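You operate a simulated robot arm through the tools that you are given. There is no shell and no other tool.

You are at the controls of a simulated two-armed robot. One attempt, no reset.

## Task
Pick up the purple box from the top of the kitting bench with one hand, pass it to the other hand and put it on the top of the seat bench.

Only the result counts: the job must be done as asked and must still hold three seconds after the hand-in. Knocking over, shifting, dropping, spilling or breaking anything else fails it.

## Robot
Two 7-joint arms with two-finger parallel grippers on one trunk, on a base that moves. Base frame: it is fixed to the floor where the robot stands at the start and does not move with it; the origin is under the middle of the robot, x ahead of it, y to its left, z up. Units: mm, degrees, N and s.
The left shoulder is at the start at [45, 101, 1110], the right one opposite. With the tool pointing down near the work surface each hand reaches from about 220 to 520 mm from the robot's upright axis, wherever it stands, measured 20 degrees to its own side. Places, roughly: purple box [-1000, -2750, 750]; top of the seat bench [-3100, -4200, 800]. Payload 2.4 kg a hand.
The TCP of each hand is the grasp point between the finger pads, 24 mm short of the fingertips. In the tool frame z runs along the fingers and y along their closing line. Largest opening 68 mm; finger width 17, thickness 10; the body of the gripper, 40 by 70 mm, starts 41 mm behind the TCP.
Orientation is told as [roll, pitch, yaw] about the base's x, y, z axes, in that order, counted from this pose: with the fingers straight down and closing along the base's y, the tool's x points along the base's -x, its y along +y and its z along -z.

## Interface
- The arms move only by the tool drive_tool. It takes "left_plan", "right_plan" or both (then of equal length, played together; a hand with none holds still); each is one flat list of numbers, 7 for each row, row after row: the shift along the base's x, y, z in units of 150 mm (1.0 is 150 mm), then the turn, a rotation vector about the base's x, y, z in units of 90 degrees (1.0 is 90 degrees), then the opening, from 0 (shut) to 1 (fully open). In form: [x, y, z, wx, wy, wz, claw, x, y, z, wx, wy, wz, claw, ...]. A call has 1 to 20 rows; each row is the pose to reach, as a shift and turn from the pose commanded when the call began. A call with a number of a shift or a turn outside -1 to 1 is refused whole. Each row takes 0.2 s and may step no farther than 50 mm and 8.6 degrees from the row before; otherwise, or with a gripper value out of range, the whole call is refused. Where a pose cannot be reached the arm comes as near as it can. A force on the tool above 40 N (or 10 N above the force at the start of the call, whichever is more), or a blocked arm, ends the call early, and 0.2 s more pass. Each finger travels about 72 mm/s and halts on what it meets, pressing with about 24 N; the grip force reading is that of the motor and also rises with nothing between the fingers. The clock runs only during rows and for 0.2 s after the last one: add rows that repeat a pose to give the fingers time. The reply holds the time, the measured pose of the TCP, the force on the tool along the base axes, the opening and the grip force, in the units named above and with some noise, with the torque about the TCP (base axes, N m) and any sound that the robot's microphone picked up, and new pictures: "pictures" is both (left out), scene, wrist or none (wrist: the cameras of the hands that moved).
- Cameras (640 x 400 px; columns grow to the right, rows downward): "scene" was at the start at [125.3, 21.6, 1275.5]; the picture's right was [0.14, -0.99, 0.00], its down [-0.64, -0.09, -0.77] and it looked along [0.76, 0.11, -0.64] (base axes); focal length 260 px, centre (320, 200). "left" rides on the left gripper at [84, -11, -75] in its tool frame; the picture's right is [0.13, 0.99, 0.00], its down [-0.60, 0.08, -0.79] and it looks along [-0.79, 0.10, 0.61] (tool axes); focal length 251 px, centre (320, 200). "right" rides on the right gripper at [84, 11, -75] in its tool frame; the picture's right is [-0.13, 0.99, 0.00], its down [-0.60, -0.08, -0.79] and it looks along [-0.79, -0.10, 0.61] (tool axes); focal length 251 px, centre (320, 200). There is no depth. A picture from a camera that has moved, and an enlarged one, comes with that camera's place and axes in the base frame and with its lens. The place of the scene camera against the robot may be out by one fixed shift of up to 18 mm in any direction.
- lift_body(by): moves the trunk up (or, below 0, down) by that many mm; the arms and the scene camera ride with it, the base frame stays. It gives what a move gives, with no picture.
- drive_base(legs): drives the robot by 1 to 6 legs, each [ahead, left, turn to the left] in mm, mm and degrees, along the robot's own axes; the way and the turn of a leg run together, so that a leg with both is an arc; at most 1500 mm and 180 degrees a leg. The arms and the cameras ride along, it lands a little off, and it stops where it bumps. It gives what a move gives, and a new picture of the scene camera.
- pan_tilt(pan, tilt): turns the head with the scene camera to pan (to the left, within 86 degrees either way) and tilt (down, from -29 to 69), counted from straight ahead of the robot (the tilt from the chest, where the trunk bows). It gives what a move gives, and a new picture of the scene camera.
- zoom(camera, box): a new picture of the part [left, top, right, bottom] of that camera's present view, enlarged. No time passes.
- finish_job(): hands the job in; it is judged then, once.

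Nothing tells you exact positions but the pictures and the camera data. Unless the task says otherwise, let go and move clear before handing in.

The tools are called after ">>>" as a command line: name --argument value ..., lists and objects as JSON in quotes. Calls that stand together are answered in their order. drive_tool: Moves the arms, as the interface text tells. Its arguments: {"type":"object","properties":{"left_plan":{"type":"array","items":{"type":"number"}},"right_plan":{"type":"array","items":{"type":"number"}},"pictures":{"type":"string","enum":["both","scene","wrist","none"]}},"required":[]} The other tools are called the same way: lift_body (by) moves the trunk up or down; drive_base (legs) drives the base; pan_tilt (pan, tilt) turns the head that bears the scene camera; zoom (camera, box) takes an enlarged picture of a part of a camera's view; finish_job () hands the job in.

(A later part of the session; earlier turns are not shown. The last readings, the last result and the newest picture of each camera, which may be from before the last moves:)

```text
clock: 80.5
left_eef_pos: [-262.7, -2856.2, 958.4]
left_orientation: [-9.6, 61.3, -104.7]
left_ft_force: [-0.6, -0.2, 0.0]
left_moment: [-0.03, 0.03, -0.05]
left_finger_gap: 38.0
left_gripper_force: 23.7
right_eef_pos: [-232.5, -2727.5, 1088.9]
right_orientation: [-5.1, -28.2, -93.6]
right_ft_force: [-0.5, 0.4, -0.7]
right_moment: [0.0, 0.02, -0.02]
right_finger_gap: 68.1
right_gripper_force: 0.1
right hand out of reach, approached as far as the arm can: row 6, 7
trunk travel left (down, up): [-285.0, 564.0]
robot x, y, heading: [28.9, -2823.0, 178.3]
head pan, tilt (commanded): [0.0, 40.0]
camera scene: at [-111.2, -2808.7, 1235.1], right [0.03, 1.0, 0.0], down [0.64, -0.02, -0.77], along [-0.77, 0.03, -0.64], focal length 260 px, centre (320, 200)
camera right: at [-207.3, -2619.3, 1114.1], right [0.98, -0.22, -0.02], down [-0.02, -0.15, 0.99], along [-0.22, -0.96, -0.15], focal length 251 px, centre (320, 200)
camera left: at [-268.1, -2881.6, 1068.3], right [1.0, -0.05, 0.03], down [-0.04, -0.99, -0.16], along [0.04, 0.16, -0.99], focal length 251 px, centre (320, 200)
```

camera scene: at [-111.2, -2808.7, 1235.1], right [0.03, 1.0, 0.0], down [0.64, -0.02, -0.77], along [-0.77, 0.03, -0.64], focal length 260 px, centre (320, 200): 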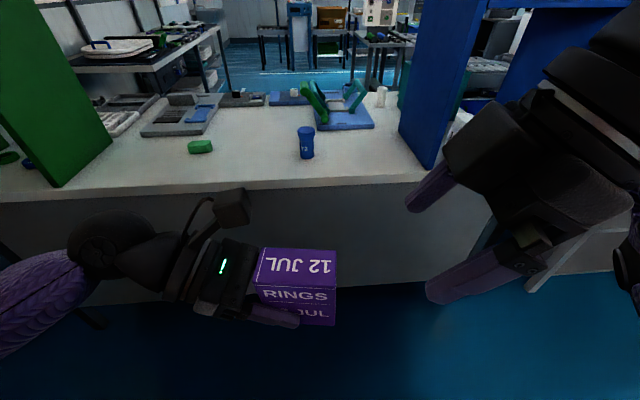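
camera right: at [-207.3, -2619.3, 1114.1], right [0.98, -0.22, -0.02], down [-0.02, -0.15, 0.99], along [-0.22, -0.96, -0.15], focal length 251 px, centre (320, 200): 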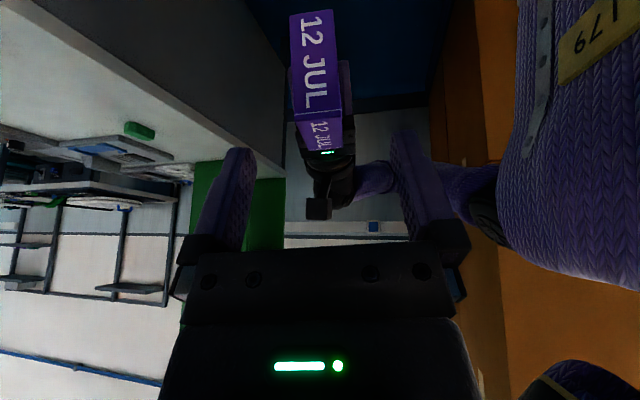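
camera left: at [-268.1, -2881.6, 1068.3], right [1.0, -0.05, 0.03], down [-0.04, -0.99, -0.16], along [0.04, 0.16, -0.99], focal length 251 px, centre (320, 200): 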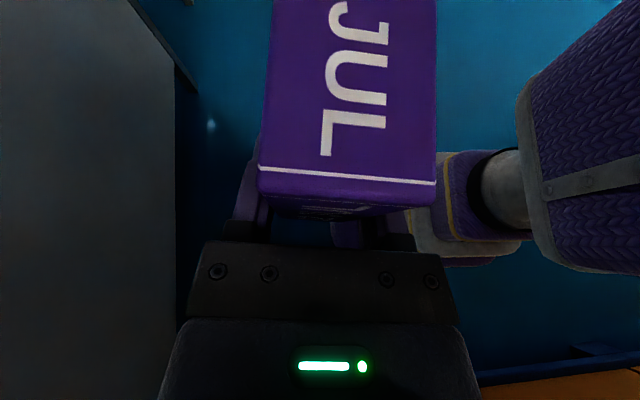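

The handover is done: the left hand holds the box alone. I'll straighten the right hand and tuck it, then look for a route to the seat bench.

>>> drive_tool --right_plan '[0, 0, 0, 0.077, -0.02, 0, 1, 0, 0, 0, 0.154, -0.04, 0, 1, 0, 0, 0, 0.231, -0.06, 0, 1, 0, 0, 0, 0.308, -0.08, 0, 1, 0, 0, 0, 0.308, -0.08, 0, 1]' --pictures "none"

>>> drive_tool --right_plan '[-0.03, 0.05, 0, 0, 0, -0.08, 0.6, -0.06, 0.1, 0, 0, 0, -0.16, 0.6, -0.09, 0.15, 0, 0, 0, -0.24, 0.6, -0.12, 0.2, 0, 0, 0, -0.32, 0.6, -0.15, 0.25, 0, 0, 0, -0.4, 0.6, -0.18, 0.3, 0, 0, 0, -0.48, 0.6, -0.2, 0.35, 0, 0, 0, -0.56, 0.6, -0.2, 0.4, 0, 0, 0, -0.64, 0.6, -0.2, 0.45, 0, 0, 0, -0.72, 0.6, -0.2, 0.5, 0, 0, 0, -0.8, 0.6, -0.2, 0.5, 0, 0, 0, -0.88, 0.6, -0.2, 0.5, 0, 0, 0, -0.88, 0.6]' --pictures "scene"

```text
clock: 81.7
left_eef_pos: [-262.2, -2855.2, 958.8]
left_orientation: [-9.7, 61.3, -104.7]
left_ft_force: [0.1, 0.5, 0.1]
left_moment: [-0.05, 0.03, -0.01]
left_finger_gap: 38.0
left_gripper_force: 24.0
right_eef_pos: [-223.7, -2733.2, 1086.9]
right_orientation: [0.1, 0.0, -94.8]
right_ft_force: [0.2, 0.0, 0.2]
right_moment: [-0.01, 0.04, -0.03]
right_finger_gap: 67.9
right_gripper_force: 0.1
right hand out of reach, approached as far as the arm can: row 3, 4, 5
trunk travel left (down, up): [-285.0, 564.0]
robot x, y, heading: [31.9, -2822.4, 178.4]
head pan, tilt (commanded): [0.0, 40.0]
```

```text
clock: 84.3
left_eef_pos: [-261.6, -2855.7, 959.4]
left_orientation: [-9.6, 61.3, -104.7]
left_ft_force: [-0.1, 1.1, -1.2]
left_moment: [-0.04, -0.01, 0.01]
left_finger_gap: 37.9
left_gripper_force: 23.7
right_eef_pos: [-255.6, -2659.5, 1086.1]
right_orientation: [0.2, 0.0, -174.1]
right_ft_force: [0.0, -0.9, -1.0]
right_moment: [0.02, 0.01, 0.02]
right_finger_gap: 40.7
right_gripper_force: 0.0
trunk travel left (down, up): [-285.0, 564.0]
robot x, y, heading: [25.3, -2824.3, 177.9]
head pan, tilt (commanded): [0.0, 40.0]
camera scene: at [-111.3, -2808.8, 1235.1], right [0.03, 1.0, 0.0], down [0.64, -0.02, -0.77], along [-0.77, 0.03, -0.64], focal length 260 px, centre (320, 200)
```

scene: 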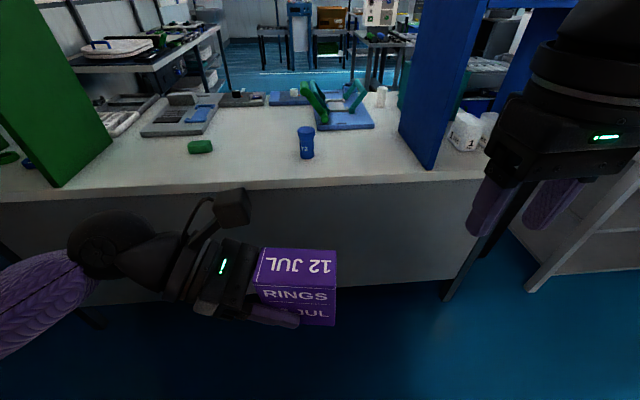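

I have a candidate route: along the back wall, left of the kitting bench. I'll move ahead slightly and strafe left, keeping the hands off the bench, then look down that passage.

>>> drive_base --legs '[[250, 0, 2], [0, 650, 0]]'

>>> pan_tilt --pan 45 --tilt 30

>>> pan_tilt --pan 80 --tilt 40

```text
clock: 89.4
left_eef_pos: [-508.1, -3516.8, 958.1]
left_orientation: [-9.5, 61.4, -102.4]
left_ft_force: [0.8, 0.4, -0.3]
left_moment: [-0.01, 0.0, -0.01]
left_finger_gap: 37.7
left_gripper_force: 24.5
right_eef_pos: [-509.9, -3320.4, 1085.2]
right_orientation: [0.1, 0.1, -171.7]
right_ft_force: [0.4, -0.6, 0.8]
right_moment: [0.02, 0.0, 0.0]
right_finger_gap: 41.1
right_gripper_force: 0.1
trunk travel left (down, up): [-285.0, 564.0]
robot x, y, heading: [-219.5, -3472.0, -179.6]
head pan, tilt (commanded): [0.0, 40.0]
camera scene: at [-359.3, -3464.6, 1235.1], right [-0.01, 1.0, 0.0], down [0.64, 0.0, -0.77], along [-0.77, -0.01, -0.64], focal length 260 px, centre (320, 200)
```

scene: 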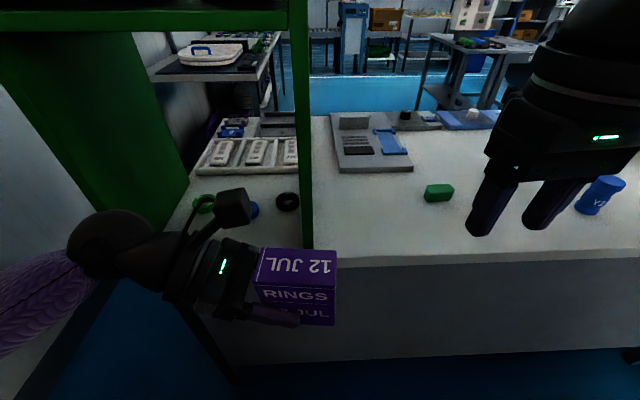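

```text
clock: 90.5
left_eef_pos: [-508.6, -3517.6, 958.1]
left_orientation: [-9.5, 61.4, -102.4]
left_ft_force: [-0.1, 0.0, 0.3]
left_moment: [-0.04, 0.0, -0.03]
left_finger_gap: 37.7
left_gripper_force: 23.5
right_eef_pos: [-510.3, -3321.4, 1086.1]
right_orientation: [0.2, 0.1, -171.7]
right_ft_force: [-0.6, 0.0, 0.6]
right_moment: [-0.01, 0.03, 0.0]
right_finger_gap: 40.7
right_gripper_force: 0.1
trunk travel left (down, up): [-285.0, 564.0]
robot x, y, heading: [-216.8, -3475.0, -179.8]
head pan, tilt (commanded): [45.0, 30.0]
camera scene: at [-337.9, -3528.3, 1250.5], right [-0.71, 0.7, 0.0], down [0.35, 0.36, -0.87], along [-0.61, -0.62, -0.5], focal length 260 px, centre (320, 200)
```

scene: 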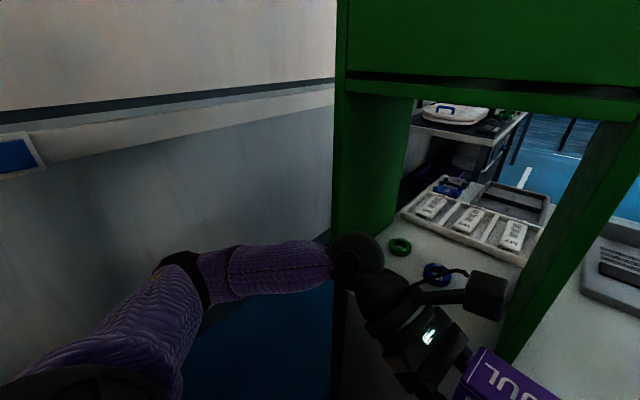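

```text
clock: 91.5
left_eef_pos: [-507.9, -3517.9, 957.4]
left_orientation: [-9.5, 61.4, -102.5]
left_ft_force: [-1.3, -0.6, 0.2]
left_moment: [-0.01, -0.01, 0.0]
left_finger_gap: 37.8
left_gripper_force: 24.7
right_eef_pos: [-509.7, -3320.6, 1085.9]
right_orientation: [0.2, 0.0, -171.6]
right_ft_force: [-0.3, -1.0, 0.5]
right_moment: [-0.01, -0.02, 0.0]
right_finger_gap: 40.7
right_gripper_force: 0.1
trunk travel left (down, up): [-285.0, 564.0]
robot x, y, heading: [-215.9, -3470.5, -179.6]
head pan, tilt (commanded): [80.0, 40.0]
camera scene: at [-288.6, -3547.8, 1235.2], right [-0.99, 0.17, 0.0], down [0.11, 0.63, -0.77], along [-0.13, -0.76, -0.64], focal length 260 px, centre (320, 200)
```

scene: 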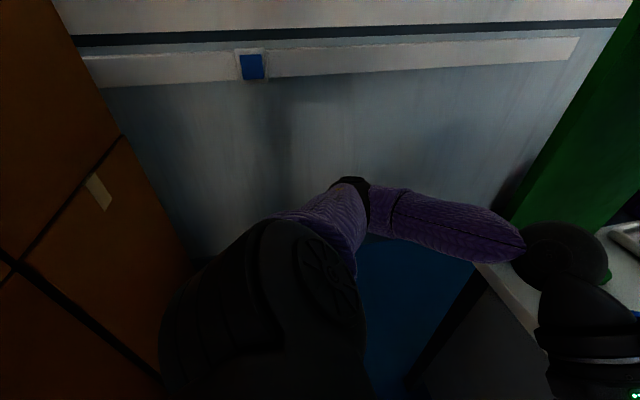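

The passage between the bench's left end (y≈−3820) and the wall (y≈−4650) looks about 830 mm wide, and the seat bench's near end starts around x≈−2010. I'll raise the trunk a bit and strafe in step by step, looking as I go.

>>> lift_body --by 120

>>> drive_base --legs '[[70, 0, 0], [0, 400, 0]]'

>>> pan_tilt --pan 40 --tilt 35

>>> pan_tilt --pan 5 --tilt 35

```text
clock: 93.0
left_eef_pos: [-509.6, -3517.5, 1077.6]
left_orientation: [-9.5, 61.3, -102.5]
left_ft_force: [0.3, 0.2, -0.8]
left_moment: [-0.07, 0.05, 0.02]
left_finger_gap: 37.6
left_gripper_force: 23.7
right_eef_pos: [-508.3, -3321.4, 1205.6]
right_orientation: [0.2, 0.1, -171.8]
right_ft_force: [0.1, -0.3, 0.7]
right_moment: [-0.02, 0.0, -0.02]
right_finger_gap: 40.7
right_gripper_force: 0.0
trunk travel left (down, up): [-405.0, 444.0]
robot x, y, heading: [-223.5, -3472.5, -179.6]
head pan, tilt (commanded): [80.0, 40.0]
```

```text
clock: 96.1
left_eef_pos: [-578.5, -3916.4, 1079.2]
left_orientation: [-9.6, 61.5, -102.7]
left_ft_force: [-0.5, 0.0, -1.7]
left_moment: [-0.04, 0.02, 0.0]
left_finger_gap: 37.8
left_gripper_force: 24.4
right_eef_pos: [-577.9, -3718.2, 1205.5]
right_orientation: [0.2, -0.1, -171.9]
right_ft_force: [0.3, -1.1, 0.4]
right_moment: [0.01, 0.0, -0.02]
right_finger_gap: 40.8
right_gripper_force: 0.0
trunk travel left (down, up): [-405.0, 444.0]
robot x, y, heading: [-285.9, -3871.8, -179.9]
head pan, tilt (commanded): [80.0, 40.0]
camera scene: at [-336.6, -3947.0, 1356.3], right [-0.99, 0.17, 0.0], down [0.11, 0.63, -0.77], along [-0.13, -0.75, -0.64], focal length 260 px, centre (320, 200)
```

scene: 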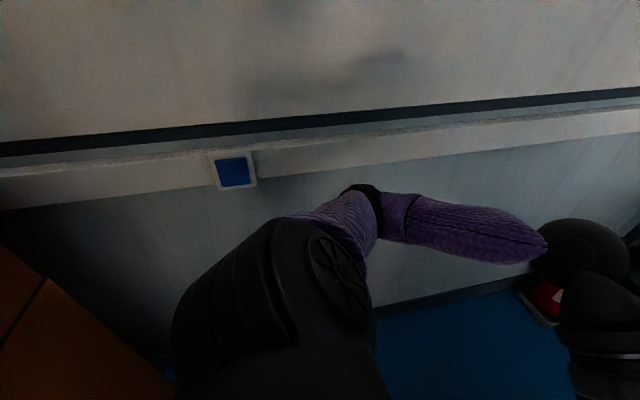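

```text
clock: 97.2
left_eef_pos: [-577.6, -3915.7, 1077.3]
left_orientation: [-9.5, 61.3, -102.6]
left_ft_force: [0.0, 1.0, -1.0]
left_moment: [-0.01, 0.01, -0.01]
left_finger_gap: 37.7
left_gripper_force: 23.7
right_eef_pos: [-578.6, -3718.7, 1206.2]
right_orientation: [0.2, 0.0, -171.8]
right_ft_force: [-0.1, 0.5, 0.2]
right_moment: [-0.02, 0.01, 0.0]
right_finger_gap: 40.7
right_gripper_force: 0.0
trunk travel left (down, up): [-405.0, 444.0]
robot x, y, heading: [-289.6, -3871.3, -179.7]
head pan, tilt (commanded): [40.0, 35.0]
camera scene: at [-389.4, -3919.7, 1363.8], right [-0.65, 0.76, 0.0], down [0.44, 0.37, -0.82], along [-0.62, -0.53, -0.57], focal length 260 px, centre (320, 200)
```

scene: 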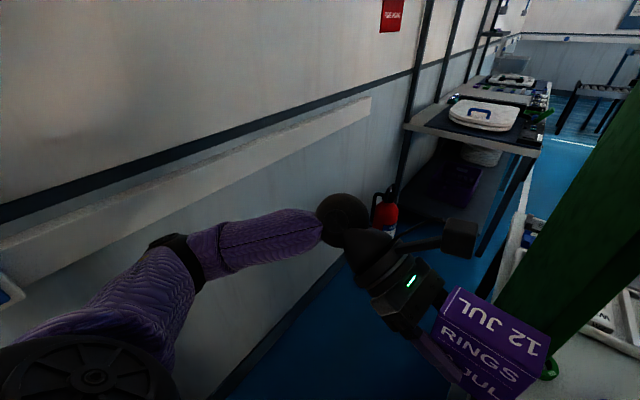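

```text
clock: 98.2
left_eef_pos: [-577.9, -3914.9, 1078.3]
left_orientation: [-9.6, 61.3, -102.7]
left_ft_force: [0.2, -0.4, -1.3]
left_moment: [-0.01, -0.01, -0.01]
left_finger_gap: 37.8
left_gripper_force: 24.1
right_eef_pos: [-579.9, -3719.9, 1205.8]
right_orientation: [0.1, 0.1, -171.8]
right_ft_force: [-0.5, -0.1, 0.3]
right_moment: [0.03, 0.0, 0.02]
right_finger_gap: 40.8
right_gripper_force: 0.0
trunk travel left (down, up): [-405.0, 444.0]
robot x, y, heading: [-289.1, -3871.5, -179.5]
head pan, tilt (commanded): [5.0, 35.0]
camera scene: at [-410.0, -3870.9, 1363.8], right [-0.09, 1.0, 0.0], down [0.57, 0.05, -0.82], along [-0.82, -0.08, -0.57], focal length 260 px, centre (320, 200)
```

scene: 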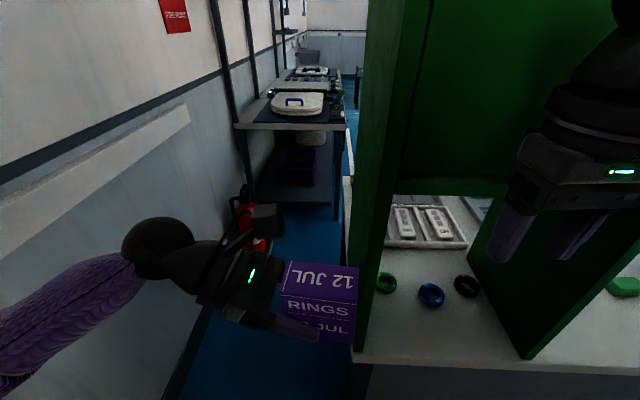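

I now see the seat bench's near end (x≈−1965, y −3860 to −4560) with a white seat on a dark mat, and a red fire extinguisher near the wall at about (−1800, −4490) to avoid. I'll zoom in for free space on the bench top.

>>> zoom --camera "scene" --box '[200, 60, 380, 172]'

>>> zoom --camera "scene" --box '[160, 150, 380, 380]'

```text
3.56 times, centred on (290, 116) of scene
camera zoom: at [-410.0, -3870.9, 1363.8], right [-0.09, 1.0, 0.0], down [0.57, 0.05, -0.82], along [-0.82, -0.08, -0.57], focal length 923 px, centre (427, 499)
```

zoom: 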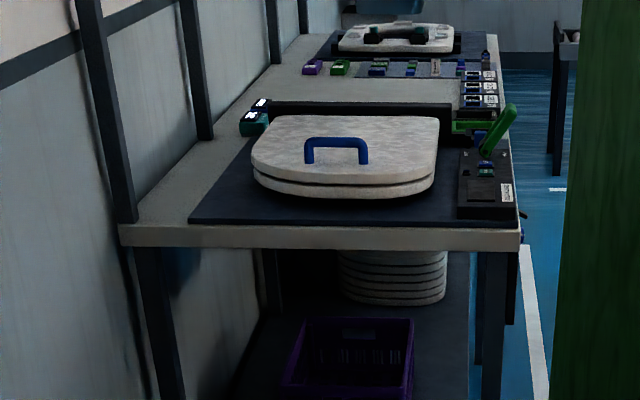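

```text
1.74 times, centred on (270, 265) of scene
camera zoom: at [-410.0, -3870.9, 1363.8], right [-0.09, 1.0, 0.0], down [0.57, 0.05, -0.82], along [-0.82, -0.08, -0.57], focal length 451 px, centre (407, 87)
```

zoom: 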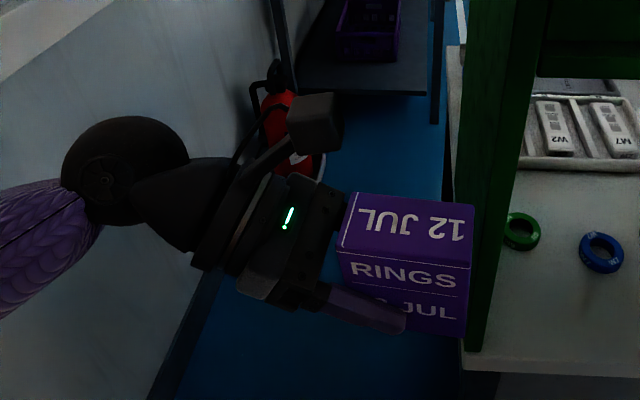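

The seat bench has a bare zone around (−3150, −4100…−4300), so I'll go through the wall passage, then through the gap between the two benches (≈545 mm; my base is ≈470 mm) into the aisle. First: strafe left to y≈−4170 and turn left to face the wall.

>>> drive_base --legs '[[0, 295, 0]]'

>>> pan_tilt --pan 60 --tilt 45

>>> pan_tilt --pan 0 --tilt 45

```text
clock: 100.5
left_eef_pos: [-622.4, -4218.8, 1079.2]
left_orientation: [-2.2, 62.5, -98.3]
left_ft_force: [-0.4, -0.7, -1.3]
left_moment: [-0.03, -0.07, 0.01]
left_finger_gap: 37.3
left_gripper_force: 23.4
right_eef_pos: [-590.9, -4017.2, 1207.8]
right_orientation: [-0.9, -0.2, 174.8]
right_ft_force: [0.5, 0.0, 0.3]
right_moment: [-0.02, -0.01, 0.04]
right_finger_gap: 40.5
right_gripper_force: 0.0
trunk travel left (down, up): [-405.0, 444.0]
robot x, y, heading: [-320.9, -4169.2, 172.9]
head pan, tilt (commanded): [5.0, 35.0]
stopped in leg 1: the robot was blocked; the commanded pose is now the measured one
camera scene: at [-430.9, -4077.7, 1367.6], right [0.04, 1.0, -0.06], down [0.57, -0.07, -0.82], along [-0.82, 0.0, -0.57], focal length 260 px, centre (320, 200)
```

scene: 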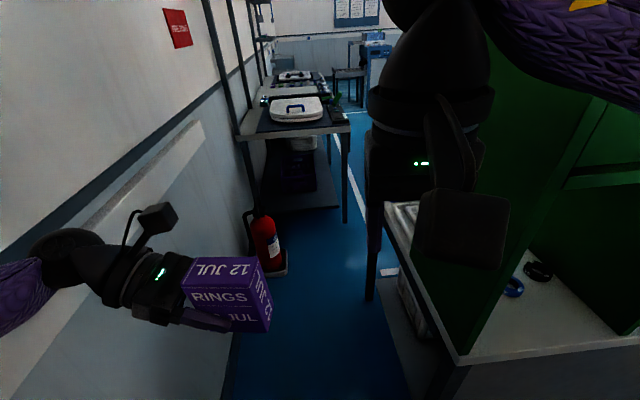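

```text
clock: 101.7
left_eef_pos: [-624.7, -4220.9, 1081.6]
left_orientation: [-2.9, 61.7, -99.2]
left_ft_force: [-0.6, -0.6, -1.1]
left_moment: [-0.03, 0.0, 0.03]
left_finger_gap: 37.6
left_gripper_force: 24.5
right_eef_pos: [-590.0, -4015.5, 1208.9]
right_orientation: [-0.6, -0.1, 173.7]
right_ft_force: [-0.8, 0.0, 0.4]
right_moment: [0.03, 0.02, 0.01]
right_finger_gap: 40.9
right_gripper_force: 0.1
trunk travel left (down, up): [-405.0, 444.0]
robot x, y, heading: [-320.1, -4172.2, 172.6]
head pan, tilt (commanded): [60.0, 45.0]
camera scene: at [-391.9, -4146.2, 1356.6], right [-0.79, 0.61, -0.03], down [0.43, 0.52, -0.74], along [-0.44, -0.6, -0.67], focal length 260 px, centre (320, 200)
```

scene: 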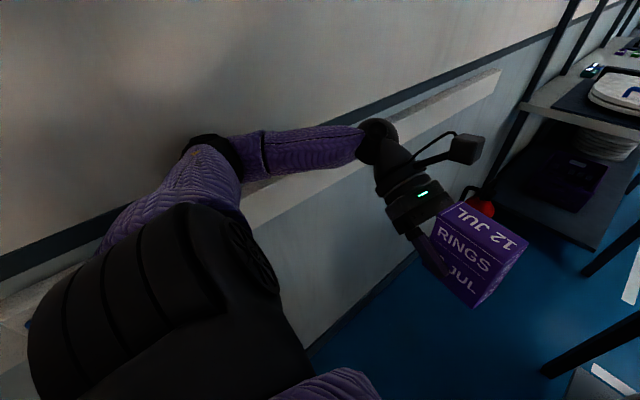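

```text
clock: 103.0
left_eef_pos: [-624.7, -4221.0, 1082.7]
left_orientation: [-3.0, 61.7, -99.0]
left_ft_force: [-0.3, -0.3, -1.5]
left_moment: [-0.04, -0.02, -0.02]
left_finger_gap: 37.8
left_gripper_force: 24.3
right_eef_pos: [-590.5, -4014.9, 1209.6]
right_orientation: [-0.5, -0.1, 173.5]
right_ft_force: [-0.8, 0.3, -0.5]
right_moment: [0.01, 0.01, 0.02]
right_finger_gap: 40.7
right_gripper_force: 0.0
trunk travel left (down, up): [-405.0, 444.0]
robot x, y, heading: [-319.7, -4173.2, 172.5]
head pan, tilt (commanded): [0.0, 45.0]
camera scene: at [-423.0, -4071.3, 1352.6], right [0.13, 0.99, -0.06], down [0.69, -0.13, -0.71], along [-0.71, 0.05, -0.71], focal length 260 px, centre (320, 200)
```

scene: 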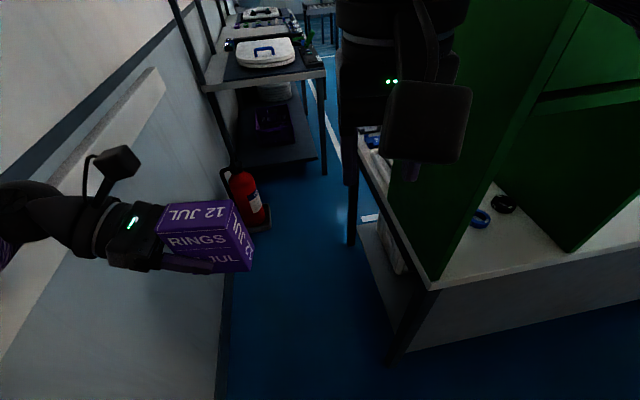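

The left elbow touched the wall rail, and the robot stopped; nothing else was hit. I'll back off to the right, clear of the wall, before turning.

>>> drive_base --legs '[[0, -130, 0]]'

>>> pan_tilt --pan 60 --tilt 45

```text
clock: 103.7
left_eef_pos: [-635.8, -4290.2, 1072.5]
left_orientation: [7.7, 67.4, -89.6]
left_ft_force: [0.0, 0.2, -1.8]
left_moment: [-0.03, -0.03, -0.05]
left_finger_gap: 37.3
left_gripper_force: 23.5
right_eef_pos: [-614.1, -4073.5, 1209.9]
right_orientation: [-2.6, -0.4, 164.9]
right_ft_force: [0.3, -0.7, 0.0]
right_moment: [0.0, 0.02, -0.02]
right_finger_gap: 40.8
right_gripper_force: 0.0
trunk travel left (down, up): [-405.0, 444.0]
robot x, y, heading: [-322.2, -4161.1, 171.5]
head pan, tilt (commanded): [0.0, 45.0]
stopped in leg 1: the robot was blocked; the commanded pose is now the measured one
camera scene: at [-426.8, -4064.5, 1352.5], right [0.15, 0.99, -0.06], down [0.69, -0.14, -0.71], along [-0.71, 0.07, -0.71], focal length 260 px, centre (320, 200)
```

scene: 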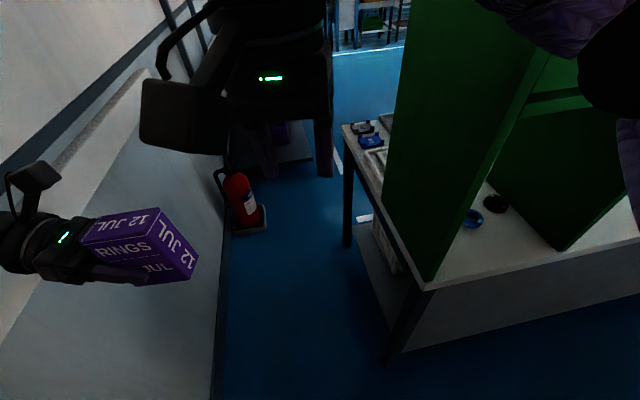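

```text
clock: 105.0
left_eef_pos: [-634.5, -4287.3, 1073.9]
left_orientation: [7.3, 67.2, -90.1]
left_ft_force: [0.2, 0.6, -1.0]
left_moment: [-0.01, 0.01, -0.02]
left_finger_gap: 37.7
left_gripper_force: 23.9
right_eef_pos: [-610.8, -4071.7, 1209.5]
right_orientation: [-2.4, -0.3, 164.7]
right_ft_force: [0.1, 0.0, 0.3]
right_moment: [0.01, 0.01, 0.01]
right_finger_gap: 40.7
right_gripper_force: 0.0
trunk travel left (down, up): [-405.0, 444.0]
robot x, y, heading: [-326.3, -4169.1, 171.2]
head pan, tilt (commanded): [60.0, 45.0]
camera scene: at [-395.0, -4140.1, 1356.4], right [-0.78, 0.63, -0.03], down [0.44, 0.51, -0.74], along [-0.45, -0.59, -0.67], focal length 260 px, centre (320, 200)
```

scene: 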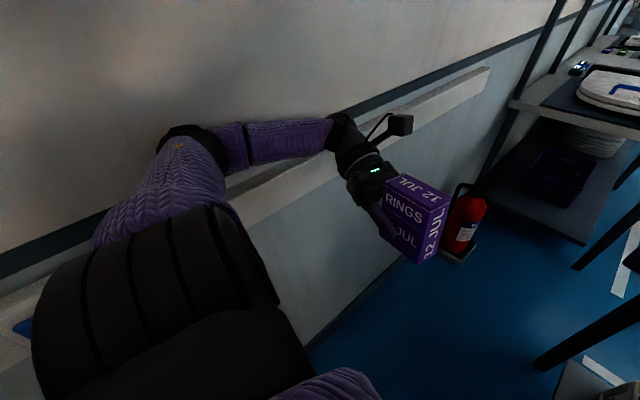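

The robot stopped at once again, and the body appears twisted by the left elbow still bracing against the wall. I'll relieve that by moving both hands to the right, pulling the left elbow off the wall.

>>> drive_tool --left_plan '[-0.05, 0.1, 0, 0, 0, 0, 0, -0.1, 0.2, 0, 0, 0, 0, 0, -0.15, 0.3, 0, 0, 0, 0, 0, -0.2, 0.4, 0, 0, 0, 0, 0, -0.25, 0.5, 0, 0, 0, 0, 0, -0.25, 0.5, 0, 0, 0, 0, 0]' --right_plan '[0, 0.13, 0, 0, 0, 0, 0.6, 0, 0.26, 0, 0, 0, 0, 0.6, 0, 0.4, 0, 0, 0, 0, 0.6, 0, 0.53, 0, 0, 0, 0, 0.6, 0, 0.667, 0, 0, 0, 0, 0.6, 0, 0.667, 0, 0, 0, 0, 0.6]' --pictures "scene"

```text
clock: 105.4
left_eef_pos: [-637.7, -4312.8, 1066.4]
left_orientation: [4.1, 71.0, -95.3]
left_ft_force: [-0.6, 0.1, -1.8]
left_moment: [-0.02, 0.0, 0.01]
left_finger_gap: 37.3
left_gripper_force: 24.1
right_eef_pos: [-620.1, -4097.4, 1207.2]
right_orientation: [-4.1, -1.0, 161.6]
right_ft_force: [-0.6, -0.6, -0.7]
right_moment: [-0.01, 0.03, 0.01]
right_finger_gap: 40.7
right_gripper_force: 0.1
trunk travel left (down, up): [-405.0, 444.0]
robot x, y, heading: [-325.0, -4163.8, 170.7]
head pan, tilt (commanded): [60.0, 45.0]
stopped in row 1 (left hand): the arm was blocked; the commanded pose is now the measured one
camera scene: at [-397.6, -4142.5, 1355.9], right [-0.77, 0.63, -0.03], down [0.44, 0.51, -0.74], along [-0.45, -0.58, -0.67], focal length 260 px, centre (320, 200)
```

scene: 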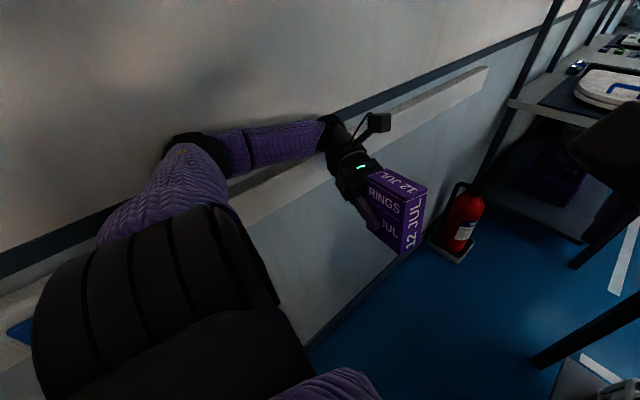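

Both hands keep holding near the wall because the body is rolled slightly by the elbow contact. I'll try a firm single step of the left hand away from the wall.

>>> drive_tool --left_plan '[0, 0.32, 0, 0, 0, 0, 0, 0, 0.64, 0, 0, 0, 0, 0, 0, 0.9, 0, 0, 0, 0, 0]' --pictures "none"

```text
clock: 105.7
left_eef_pos: [-638.0, -4325.4, 1058.2]
left_orientation: [2.3, 74.0, -99.2]
left_ft_force: [0.2, -0.2, -1.8]
left_moment: [-0.01, -0.01, 0.0]
left_finger_gap: 37.5
left_gripper_force: 24.3
right_eef_pos: [-626.1, -4130.4, 1201.8]
right_orientation: [-6.3, -1.7, 161.0]
right_ft_force: [0.1, 0.0, 0.2]
right_moment: [-0.04, 0.03, 0.01]
right_finger_gap: 40.6
right_gripper_force: 0.0
trunk travel left (down, up): [-405.0, 444.0]
robot x, y, heading: [-325.5, -4163.3, 170.4]
head pan, tilt (commanded): [60.0, 45.0]
stopped in row 1 (left hand): the arm was blocked; the commanded pose is now the measured one
```

Still pressed. The left wrist is now also near the wall, so I'll combine the largest allowed step to the right with turning the tool downward, which swings the wrist off the wall, and move the right hand away to the right too.

>>> drive_tool --left_plan '[-0.05, 0.32, 0, -0.09, 0, 0, 0, -0.1, 0.62, 0, -0.18, 0, 0, 0, -0.15, 0.9, 0, -0.27, 0, 0, 0, -0.15, 0.95, 0, -0.36, 0, 0, 0]' --right_plan '[0, 0.32, 0.05, 0, 0, 0, 0.6, 0, 0.64, 0.1, 0, 0, 0, 0.6, 0, 0.94, 0.1, 0, 0, 0, 0.6, 0, 1, 0.1, 0, 0, 0, 0.6]' --pictures "scene"

```text
clock: 106.0
left_eef_pos: [-634.8, -4336.3, 1050.3]
left_orientation: [2.3, 73.3, -100.9]
left_ft_force: [-1.2, -0.1, -1.7]
left_moment: [-0.01, 0.03, -0.01]
left_finger_gap: 37.4
left_gripper_force: 24.4
right_eef_pos: [-627.2, -4144.0, 1199.7]
right_orientation: [-8.3, -2.3, 161.0]
right_ft_force: [0.1, 0.2, 0.0]
right_moment: [0.0, 0.02, -0.03]
right_finger_gap: 41.0
right_gripper_force: 0.0
trunk travel left (down, up): [-405.0, 444.0]
robot x, y, heading: [-324.9, -4154.5, 170.8]
head pan, tilt (commanded): [60.0, 45.0]
stopped in row 1 (left hand): the arm was blocked; the commanded pose is now the measured one
camera scene: at [-396.8, -4146.6, 1355.3], right [-0.77, 0.63, -0.02], down [0.44, 0.51, -0.73], along [-0.46, -0.58, -0.68], focal length 260 px, centre (320, 200)
```

scene: 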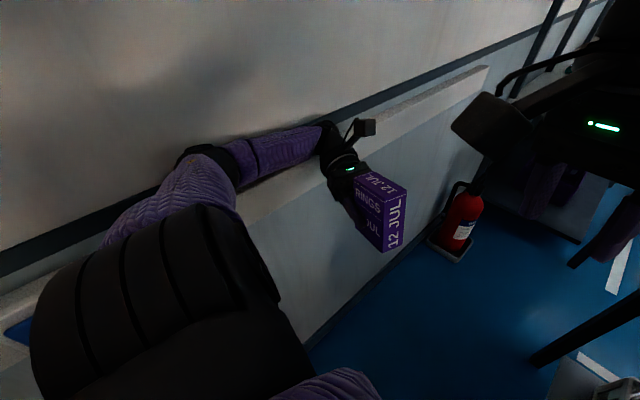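

The body roll is slowly easing (the head is returning over the base). I'll let some time pass with a head move and check.

>>> pan_tilt --pan 0 --tilt 45

```text
clock: 107.3
left_eef_pos: [-634.7, -4335.3, 1050.4]
left_orientation: [3.3, 73.1, -99.9]
left_ft_force: [-0.7, 0.2, -1.1]
left_moment: [-0.04, -0.01, 0.02]
left_finger_gap: 37.9
left_gripper_force: 24.1
right_eef_pos: [-626.3, -4142.5, 1199.3]
right_orientation: [-7.9, -2.4, 160.8]
right_ft_force: [0.8, -0.4, 0.5]
right_moment: [0.01, 0.0, 0.01]
right_finger_gap: 40.6
right_gripper_force: 0.1
trunk travel left (down, up): [-405.0, 444.0]
robot x, y, heading: [-325.2, -4158.5, 170.6]
head pan, tilt (commanded): [0.0, 45.0]
camera scene: at [-425.7, -4070.5, 1351.9], right [0.16, 0.99, -0.05], down [0.69, -0.15, -0.71], along [-0.7, 0.08, -0.7], focal length 260 px, centre (320, 200)
```

scene: 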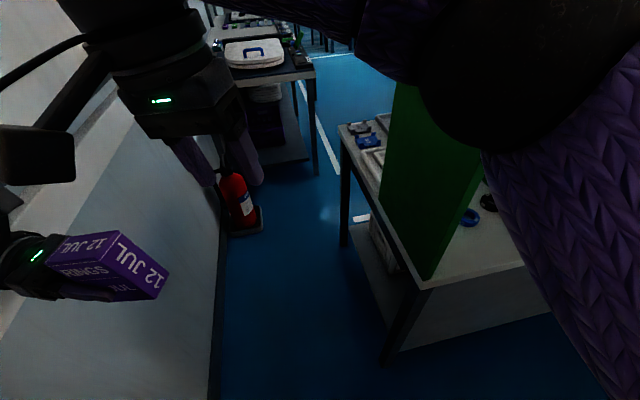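

I'll try turning the base to the right, which swings the left arm away from the wall.

>>> drive_base --legs '[[0, 0, -25]]'

```text
clock: 108.0
left_eef_pos: [-648.0, -4358.3, 1036.3]
left_orientation: [-14.6, 78.2, -126.3]
left_ft_force: [2.1, 29.6, -3.7]
left_moment: [-0.58, 0.07, -0.61]
left_finger_gap: 37.5
left_gripper_force: 23.6
right_eef_pos: [-644.1, -4163.5, 1187.2]
right_orientation: [-13.1, -4.3, 159.7]
right_ft_force: [0.4, 0.3, -1.6]
right_moment: [0.03, 0.06, 0.01]
right_finger_gap: 40.8
right_gripper_force: 0.0
trunk travel left (down, up): [-405.0, 444.0]
robot x, y, heading: [-333.2, -4151.3, 167.8]
head pan, tilt (commanded): [0.0, 45.0]
stopped in leg 1: the robot was blocked; the commanded pose is now the measured one
camera scene: at [-435.0, -4069.8, 1351.4], right [0.21, 0.98, -0.04], down [0.68, -0.18, -0.71], along [-0.7, 0.12, -0.71], focal length 260 px, centre (320, 200)
```

scene: 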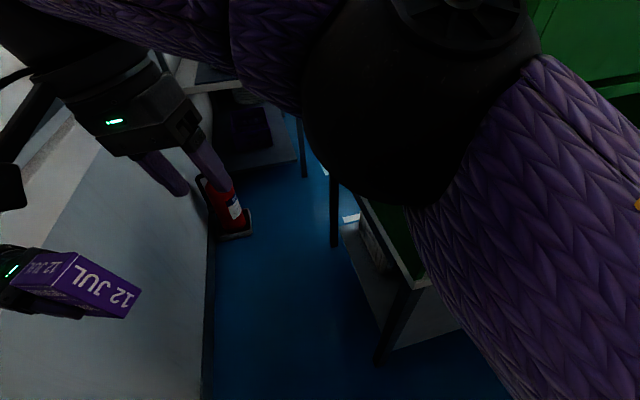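

The contact is easing (roll down to ~2°). The step-by-step resets keep nudging both hands left, so I'll push both hands firmly to the right with a small compensating roll.

>>> drive_tool --left_plan '[0, 0.33, 0, -0.025, 0.005, 0, 0, 0, 0.62, 0, -0.04, 0.01, 0, 0, 0, 0.9, 0, -0.04, 0.01, 0, 0]' --right_plan '[0, 0.33, 0, -0.025, 0.005, 0, 0.6, 0, 0.64, 0, -0.05, 0.01, 0, 0.6, 0, 0.95, 0, -0.075, 0.015, 0, 0.6]' --pictures "none"

```text
clock: 108.4
left_eef_pos: [-690.5, -4356.4, 1017.7]
left_orientation: [-2.7, 79.6, -114.8]
left_ft_force: [-0.3, 3.4, -1.0]
left_moment: [-0.08, -0.01, 0.0]
left_finger_gap: 37.8
left_gripper_force: 23.8
right_eef_pos: [-666.2, -4183.1, 1170.7]
right_orientation: [-14.6, -3.5, 158.5]
right_ft_force: [1.4, -1.4, -2.2]
right_moment: [0.18, 0.09, 0.05]
right_finger_gap: 40.9
right_gripper_force: 0.1
trunk travel left (down, up): [-405.0, 444.0]
robot x, y, heading: [-346.9, -4143.4, 164.9]
head pan, tilt (commanded): [0.0, 45.0]
stopped in row 1 (left hand): the arm was blocked; the commanded pose is now the measured one
```

I'll first bring only the right hand back to its own side, since it has drifted left.

>>> drive_tool --right_plan '[0, 0.2, 0.1, 0, 0, 0, 0.6, 0, 0.4, 0.2, 0, 0, 0, 0.6, 0, 0.6, 0.3, 0, 0, 0, 0.6, 0, 0.8, 0.4, 0, 0, 0, 0.6, 0, 1.0, 0.5, 0, 0, 0, 0.6, 0, 1.0, 0.5, 0, 0, 0, 0.6]' --pictures "scene"

```text
clock: 109.8
left_eef_pos: [-687.6, -4349.6, 1020.0]
left_orientation: [-2.4, 79.1, -114.7]
left_ft_force: [-0.1, 0.1, -0.8]
left_moment: [-0.03, 0.02, 0.0]
left_finger_gap: 37.9
left_gripper_force: 23.8
right_eef_pos: [-659.1, -4026.9, 1244.9]
right_orientation: [-14.6, -3.4, 159.0]
right_ft_force: [0.1, -0.8, 0.1]
right_moment: [-0.04, -0.01, 0.02]
right_finger_gap: 40.9
right_gripper_force: 0.1
trunk travel left (down, up): [-405.0, 444.0]
robot x, y, heading: [-344.5, -4147.7, 164.4]
head pan, tilt (commanded): [0.0, 45.0]
camera scene: at [-462.7, -4095.3, 1348.1], right [0.27, 0.96, -0.01], down [0.69, -0.2, -0.7], along [-0.68, 0.18, -0.71], focal length 260 px, centre (320, 200)
```

scene: 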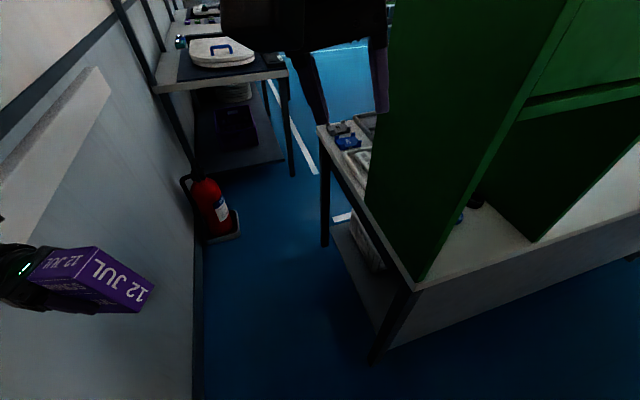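

That worked and the body is nearly upright again. Now I'll move the left hand away from the wall in small steps.

>>> drive_tool --left_plan '[0, 0.1, 0, 0, 0, 0, 0, 0, 0.25, 0, 0, 0, 0, 0, 0, 0.4, 0, 0, 0, 0, 0, 0, 0.55, 0, 0, 0, 0, 0, 0, 0.7, 0, 0, 0, 0, 0, 0, 0.8, 0, 0, 0, 0, 0, 0, 0.8, 0, 0, 0, 0, 0]' --pictures "scene"

```text
clock: 111.4
left_eef_pos: [-679.7, -4245.5, 1020.9]
left_orientation: [-4.6, 79.1, -115.9]
left_ft_force: [-0.2, 0.8, -1.2]
left_moment: [-0.01, 0.03, 0.04]
left_finger_gap: 37.9
left_gripper_force: 24.0
right_eef_pos: [-656.8, -4043.1, 1246.2]
right_orientation: [-15.0, -4.0, 159.9]
right_ft_force: [-0.3, -0.3, 0.3]
right_moment: [0.01, 0.02, -0.02]
right_finger_gap: 40.8
right_gripper_force: 0.0
trunk travel left (down, up): [-405.0, 444.0]
robot x, y, heading: [-343.7, -4149.5, 165.5]
head pan, tilt (commanded): [0.0, 45.0]
camera scene: at [-456.8, -4110.6, 1349.0], right [0.25, 0.97, 0.0], down [0.68, -0.18, -0.71], along [-0.68, 0.18, -0.71], focal length 260 px, centre (320, 200)
```

scene: 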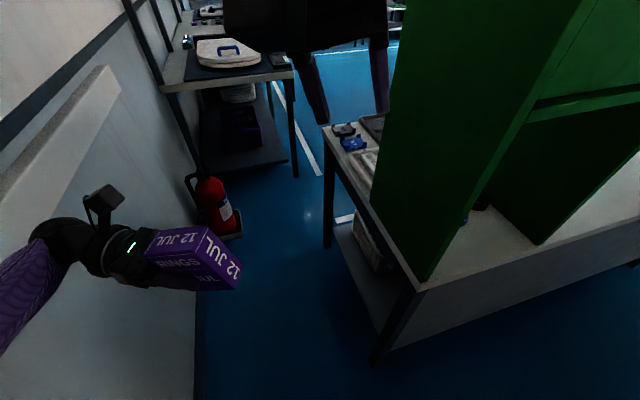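

Free now: the body is upright and the box is still gripped (37.9 mm). I'll strafe right to get well clear of the wall.

>>> drive_base --legs '[[0, -110, 0]]'

```text
clock: 112.6
left_eef_pos: [-653.3, -4137.8, 1020.8]
left_orientation: [-4.6, 79.1, -116.1]
left_ft_force: [-0.6, 0.6, -0.6]
left_moment: [-0.02, 0.05, 0.0]
left_finger_gap: 37.9
left_gripper_force: 24.8
right_eef_pos: [-627.7, -3935.2, 1247.5]
right_orientation: [-15.0, -4.0, 159.8]
right_ft_force: [-0.6, 0.4, 0.7]
right_moment: [-0.02, -0.03, 0.01]
right_finger_gap: 40.5
right_gripper_force: 0.1
trunk travel left (down, up): [-405.0, 444.0]
robot x, y, heading: [-318.6, -4038.2, 165.3]
head pan, tilt (commanded): [0.0, 45.0]
camera scene: at [-428.4, -4002.1, 1349.0], right [0.25, 0.97, 0.0], down [0.68, -0.18, -0.71], along [-0.68, 0.18, -0.71], focal length 260 px, centre (320, 200)
```

scene: 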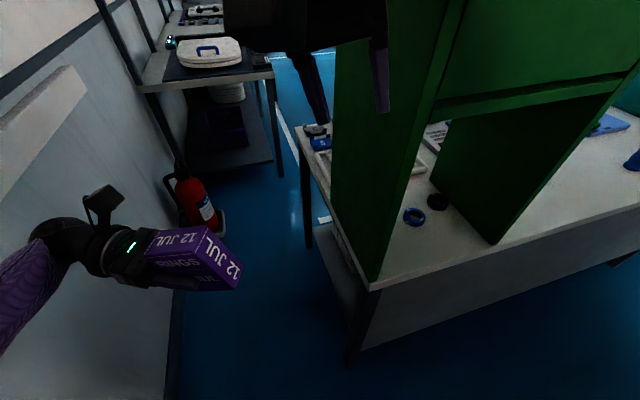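

Driving works normally again. Now I'll restore both hands to compact poses: the left upright with the box near the middle, the right straightened on its own side.

>>> drive_tool --left_plan '[0.06, 0.13, 0.06, -0.034, 0.0095, 0.013, 0, 0.13, 0.25, 0.12, -0.068, 0.019, 0.026, 0, 0.195, 0.37, 0.18, -0.103, 0.0286, 0.0387, 0, 0.26, 0.49, 0.24, -0.137, 0.038, 0.0515, 0, 0.325, 0.61, 0.3, -0.171, 0.0477, 0.0644, 0, 0.387, 0.733, 0.367, -0.2053, 0.0572, 0.0773, 0, 0.387, 0.733, 0.367, -0.2053, 0.0572, 0.0773, 0]' --right_plan '[0.12, 0.12, 0, -0.029, 0.003, 0.01, 0.6, 0.24, 0.24, 0, -0.057, 0.005, 0.02, 0.6, 0.36, 0.36, 0, -0.086, 0.008, 0.03, 0.6, 0.48, 0.48, 0, -0.115, 0.011, 0.041, 0.6, 0.6, 0.6, 0, -0.143, 0.013, 0.051, 0.6, 0.703, 0.704, 0, -0.172, 0.016, 0.061, 0.6, 0.703, 0.704, 0, -0.172, 0.016, 0.061, 0.6]' --pictures "both"

```text
clock: 114.2
left_eef_pos: [-592.6, -4029.0, 1076.8]
left_orientation: [-0.1, 60.0, -104.7]
left_ft_force: [0.7, 0.4, -1.8]
left_moment: [-0.02, 0.0, 0.0]
left_finger_gap: 38.1
left_gripper_force: 23.9
right_eef_pos: [-522.5, -3832.7, 1247.2]
right_orientation: [0.2, -0.7, 164.8]
right_ft_force: [0.8, 0.0, 0.0]
right_moment: [0.0, 0.03, 0.03]
right_finger_gap: 40.9
right_gripper_force: 0.1
trunk travel left (down, up): [-405.0, 444.0]
robot x, y, heading: [-314.5, -4040.5, 165.2]
head pan, tilt (commanded): [0.0, 45.0]
camera scene: at [-428.7, -4002.9, 1349.0], right [0.25, 0.97, 0.0], down [0.68, -0.18, -0.71], along [-0.68, 0.18, -0.71], focal length 260 px, centre (320, 200)
camera right: at [-442.5, -3865.0, 1322.2], right [-0.39, -0.92, 0.0], down [-0.55, 0.23, 0.8], along [-0.74, 0.31, -0.6], focal length 251 px, centre (320, 200)
camera left: at [-610.4, -4048.8, 1187.2], right [0.98, -0.19, 0.11], down [-0.17, -0.98, -0.13], along [0.13, 0.1, -0.99], focal length 251 px, centre (320, 200)
```

scene: 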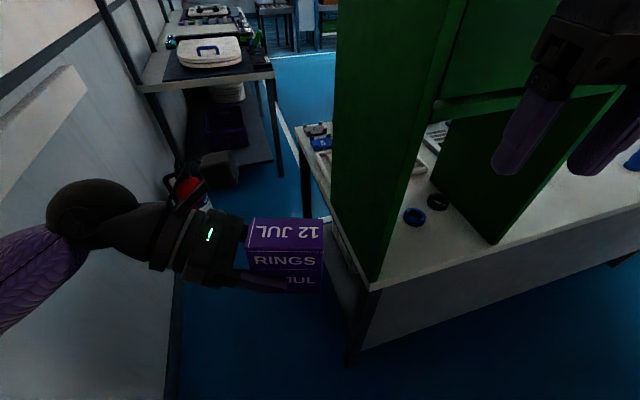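
right: 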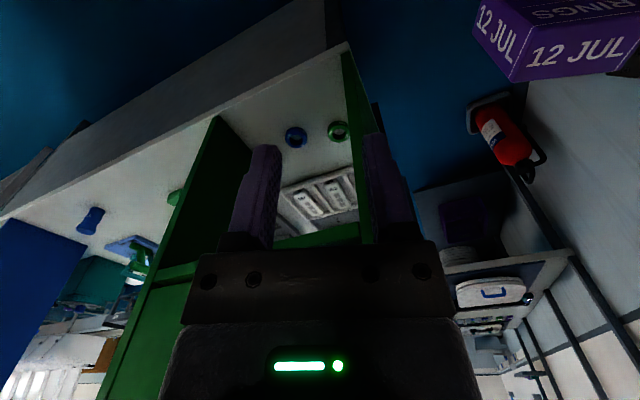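
left: 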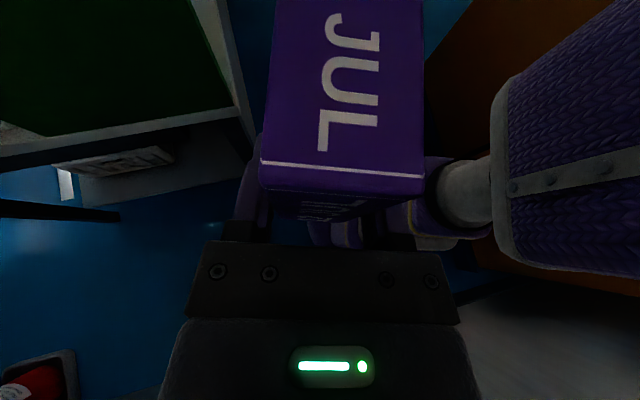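

Both hands are in order and the box sits upright in the left hand. The wall is at y≈−4570 and the extinguisher stand spans about x −1580…−1840, y −4310…−4550. I'll now turn left to face the wall, so I can strafe along the passage with a slim profile.

>>> drive_base --legs '[[0, 0, 104.8]]'

>>> pan_tilt --pan -80 --tilt 40

```text
clock: 116.8
left_eef_pos: [-512.4, -4208.5, 1076.6]
left_orientation: [-0.9, 60.3, -61.9]
left_ft_force: [-0.4, -0.5, -2.7]
left_moment: [-0.01, -0.01, -0.01]
left_finger_gap: 37.9
left_gripper_force: 24.1
right_eef_pos: [-595.7, -4017.5, 1249.6]
right_orientation: [0.1, -1.1, -152.2]
right_ft_force: [0.6, -0.4, 0.7]
right_moment: [-0.01, -0.02, -0.02]
right_finger_gap: 40.8
right_gripper_force: 0.1
trunk travel left (down, up): [-405.0, 444.0]
robot x, y, heading: [-312.0, -4027.5, -151.2]
head pan, tilt (commanded): [0.0, 45.0]
stopped in leg 1: the robot was blocked; the commanded pose is now the measured one
camera scene: at [-400.1, -4072.0, 1350.0], right [-0.48, 0.88, 0.01], down [0.61, 0.34, -0.71], along [-0.63, -0.34, -0.7], focal length 260 px, centre (320, 200)
```

scene: 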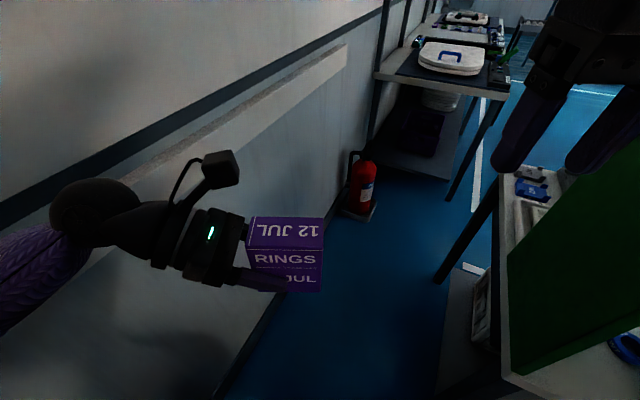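

```text
clock: 118.4
left_eef_pos: [-511.6, -4208.1, 1079.7]
left_orientation: [-1.1, 60.3, -62.1]
left_ft_force: [0.5, -1.3, -0.4]
left_moment: [-0.03, -0.04, 0.01]
left_finger_gap: 37.9
left_gripper_force: 24.3
right_eef_pos: [-595.7, -4017.7, 1250.8]
right_orientation: [0.2, -1.1, -152.1]
right_ft_force: [0.0, 0.9, -0.1]
right_moment: [0.02, 0.01, 0.0]
right_finger_gap: 40.9
right_gripper_force: 0.0
trunk travel left (down, up): [-405.0, 444.0]
robot x, y, heading: [-315.3, -4031.2, -151.0]
head pan, tilt (commanded): [-80.0, 40.0]
camera scene: at [-381.7, -3966.3, 1357.3], right [0.78, 0.63, -0.01], down [0.39, -0.5, -0.77], along [-0.49, 0.6, -0.64], focal length 260 px, centre (320, 200)
```

scene: 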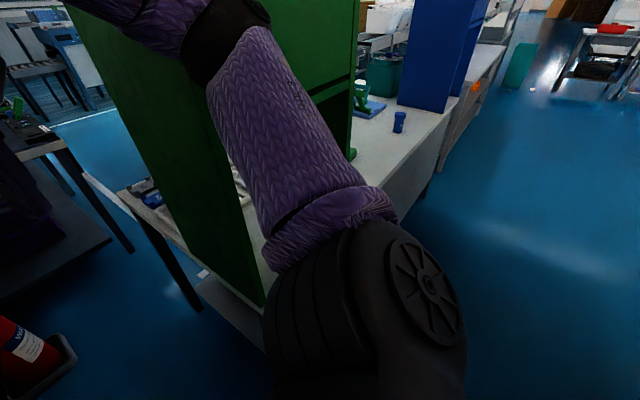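

The turn stopped at heading −151°, most likely with the right elbow touching the green tower's front. I'll turn back to the right to release it and re-plan the turn in the open area further north.

>>> drive_base --legs '[[0, 0, -28]]'

>>> pan_tilt --pan -30 --tilt 30

```text
clock: 120.2
left_eef_pos: [-586.0, -4093.4, 1076.2]
left_orientation: [0.3, 59.9, -88.4]
left_ft_force: [0.2, 0.5, -0.9]
left_moment: [-0.05, -0.02, 0.0]
left_finger_gap: 37.8
left_gripper_force: 24.4
right_eef_pos: [-573.1, -3883.0, 1246.8]
right_orientation: [0.3, -0.4, -179.4]
right_ft_force: [0.1, -0.1, -0.7]
right_moment: [-0.01, 0.01, 0.02]
right_finger_gap: 40.8
right_gripper_force: 0.2
trunk travel left (down, up): [-405.0, 444.0]
robot x, y, heading: [-313.1, -4028.4, -179.0]
head pan, tilt (commanded): [-80.0, 40.0]
camera scene: at [-366.2, -3935.9, 1356.3], right [0.98, 0.2, 0.0], down [0.13, -0.63, -0.77], along [-0.15, 0.75, -0.64], focal length 260 px, centre (320, 200)
```

scene: 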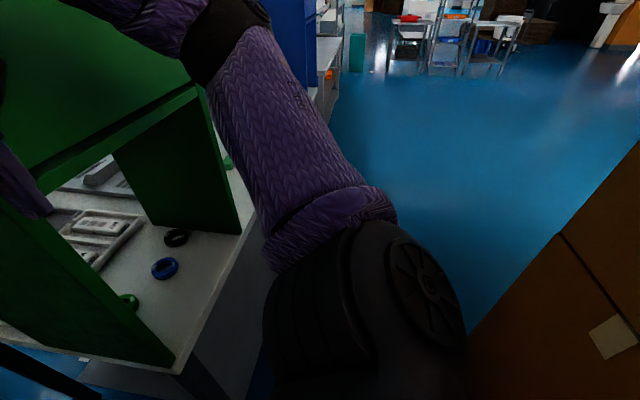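

```text
clock: 121.3
left_eef_pos: [-586.0, -4093.4, 1075.4]
left_orientation: [0.2, 59.9, -88.2]
left_ft_force: [-0.6, 0.4, -2.2]
left_moment: [-0.02, 0.0, 0.02]
left_finger_gap: 37.7
left_gripper_force: 23.7
right_eef_pos: [-571.0, -3883.6, 1246.3]
right_orientation: [0.4, -0.4, -179.5]
right_ft_force: [-0.6, -0.5, 1.2]
right_moment: [0.0, -0.03, 0.0]
right_finger_gap: 40.9
right_gripper_force: 0.0
trunk travel left (down, up): [-405.0, 444.0]
robot x, y, heading: [-318.6, -4029.3, -178.5]
head pan, tilt (commanded): [-30.0, 30.0]
camera scene: at [-428.8, -3976.0, 1371.6], right [0.48, 0.88, 0.0], down [0.44, -0.24, -0.87], along [-0.76, 0.42, -0.5], focal length 260 px, centre (320, 200)
```

scene: 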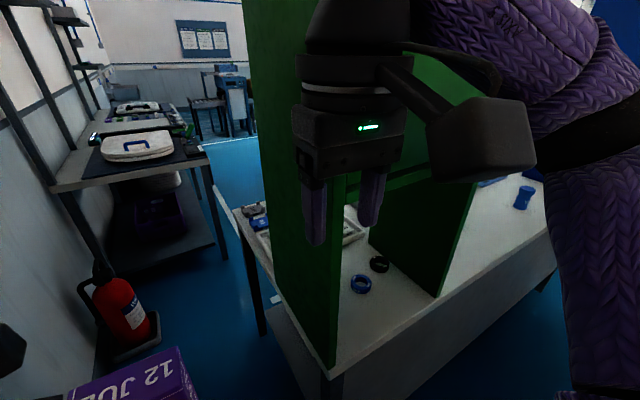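

Released; the tower still stands as before. The orange stack's left face is at x≈110 from y≈−3400 on, so this passage is tight for my elbows. I'll go back north to open floor and try a slimmer arm posture there.

>>> drive_base --legs '[[0, -1100, 0], [-150, 0, 0]]'

```text
clock: 127.8
left_eef_pos: [-464.8, -3008.2, 1076.6]
left_orientation: [0.1, 60.0, -88.4]
left_ft_force: [-0.8, 0.4, -1.0]
left_moment: [-0.03, 0.02, 0.02]
left_finger_gap: 38.1
left_gripper_force: 24.4
right_eef_pos: [-451.4, -2798.8, 1246.4]
right_orientation: [0.3, -0.4, -179.5]
right_ft_force: [-0.5, 0.1, 0.2]
right_moment: [-0.02, 0.01, 0.02]
right_finger_gap: 40.9
right_gripper_force: 0.1
trunk travel left (down, up): [-405.0, 444.0]
robot x, y, heading: [-192.0, -2944.5, -178.3]
head pan, tilt (commanded): [-30.0, 30.0]
camera scene: at [-307.0, -2891.0, 1371.7], right [0.48, 0.88, 0.0], down [0.44, -0.24, -0.87], along [-0.76, 0.41, -0.5], focal length 260 px, centre (320, 200)
```

scene: 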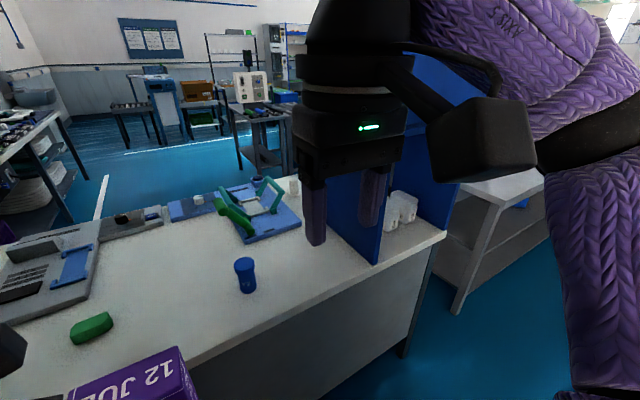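

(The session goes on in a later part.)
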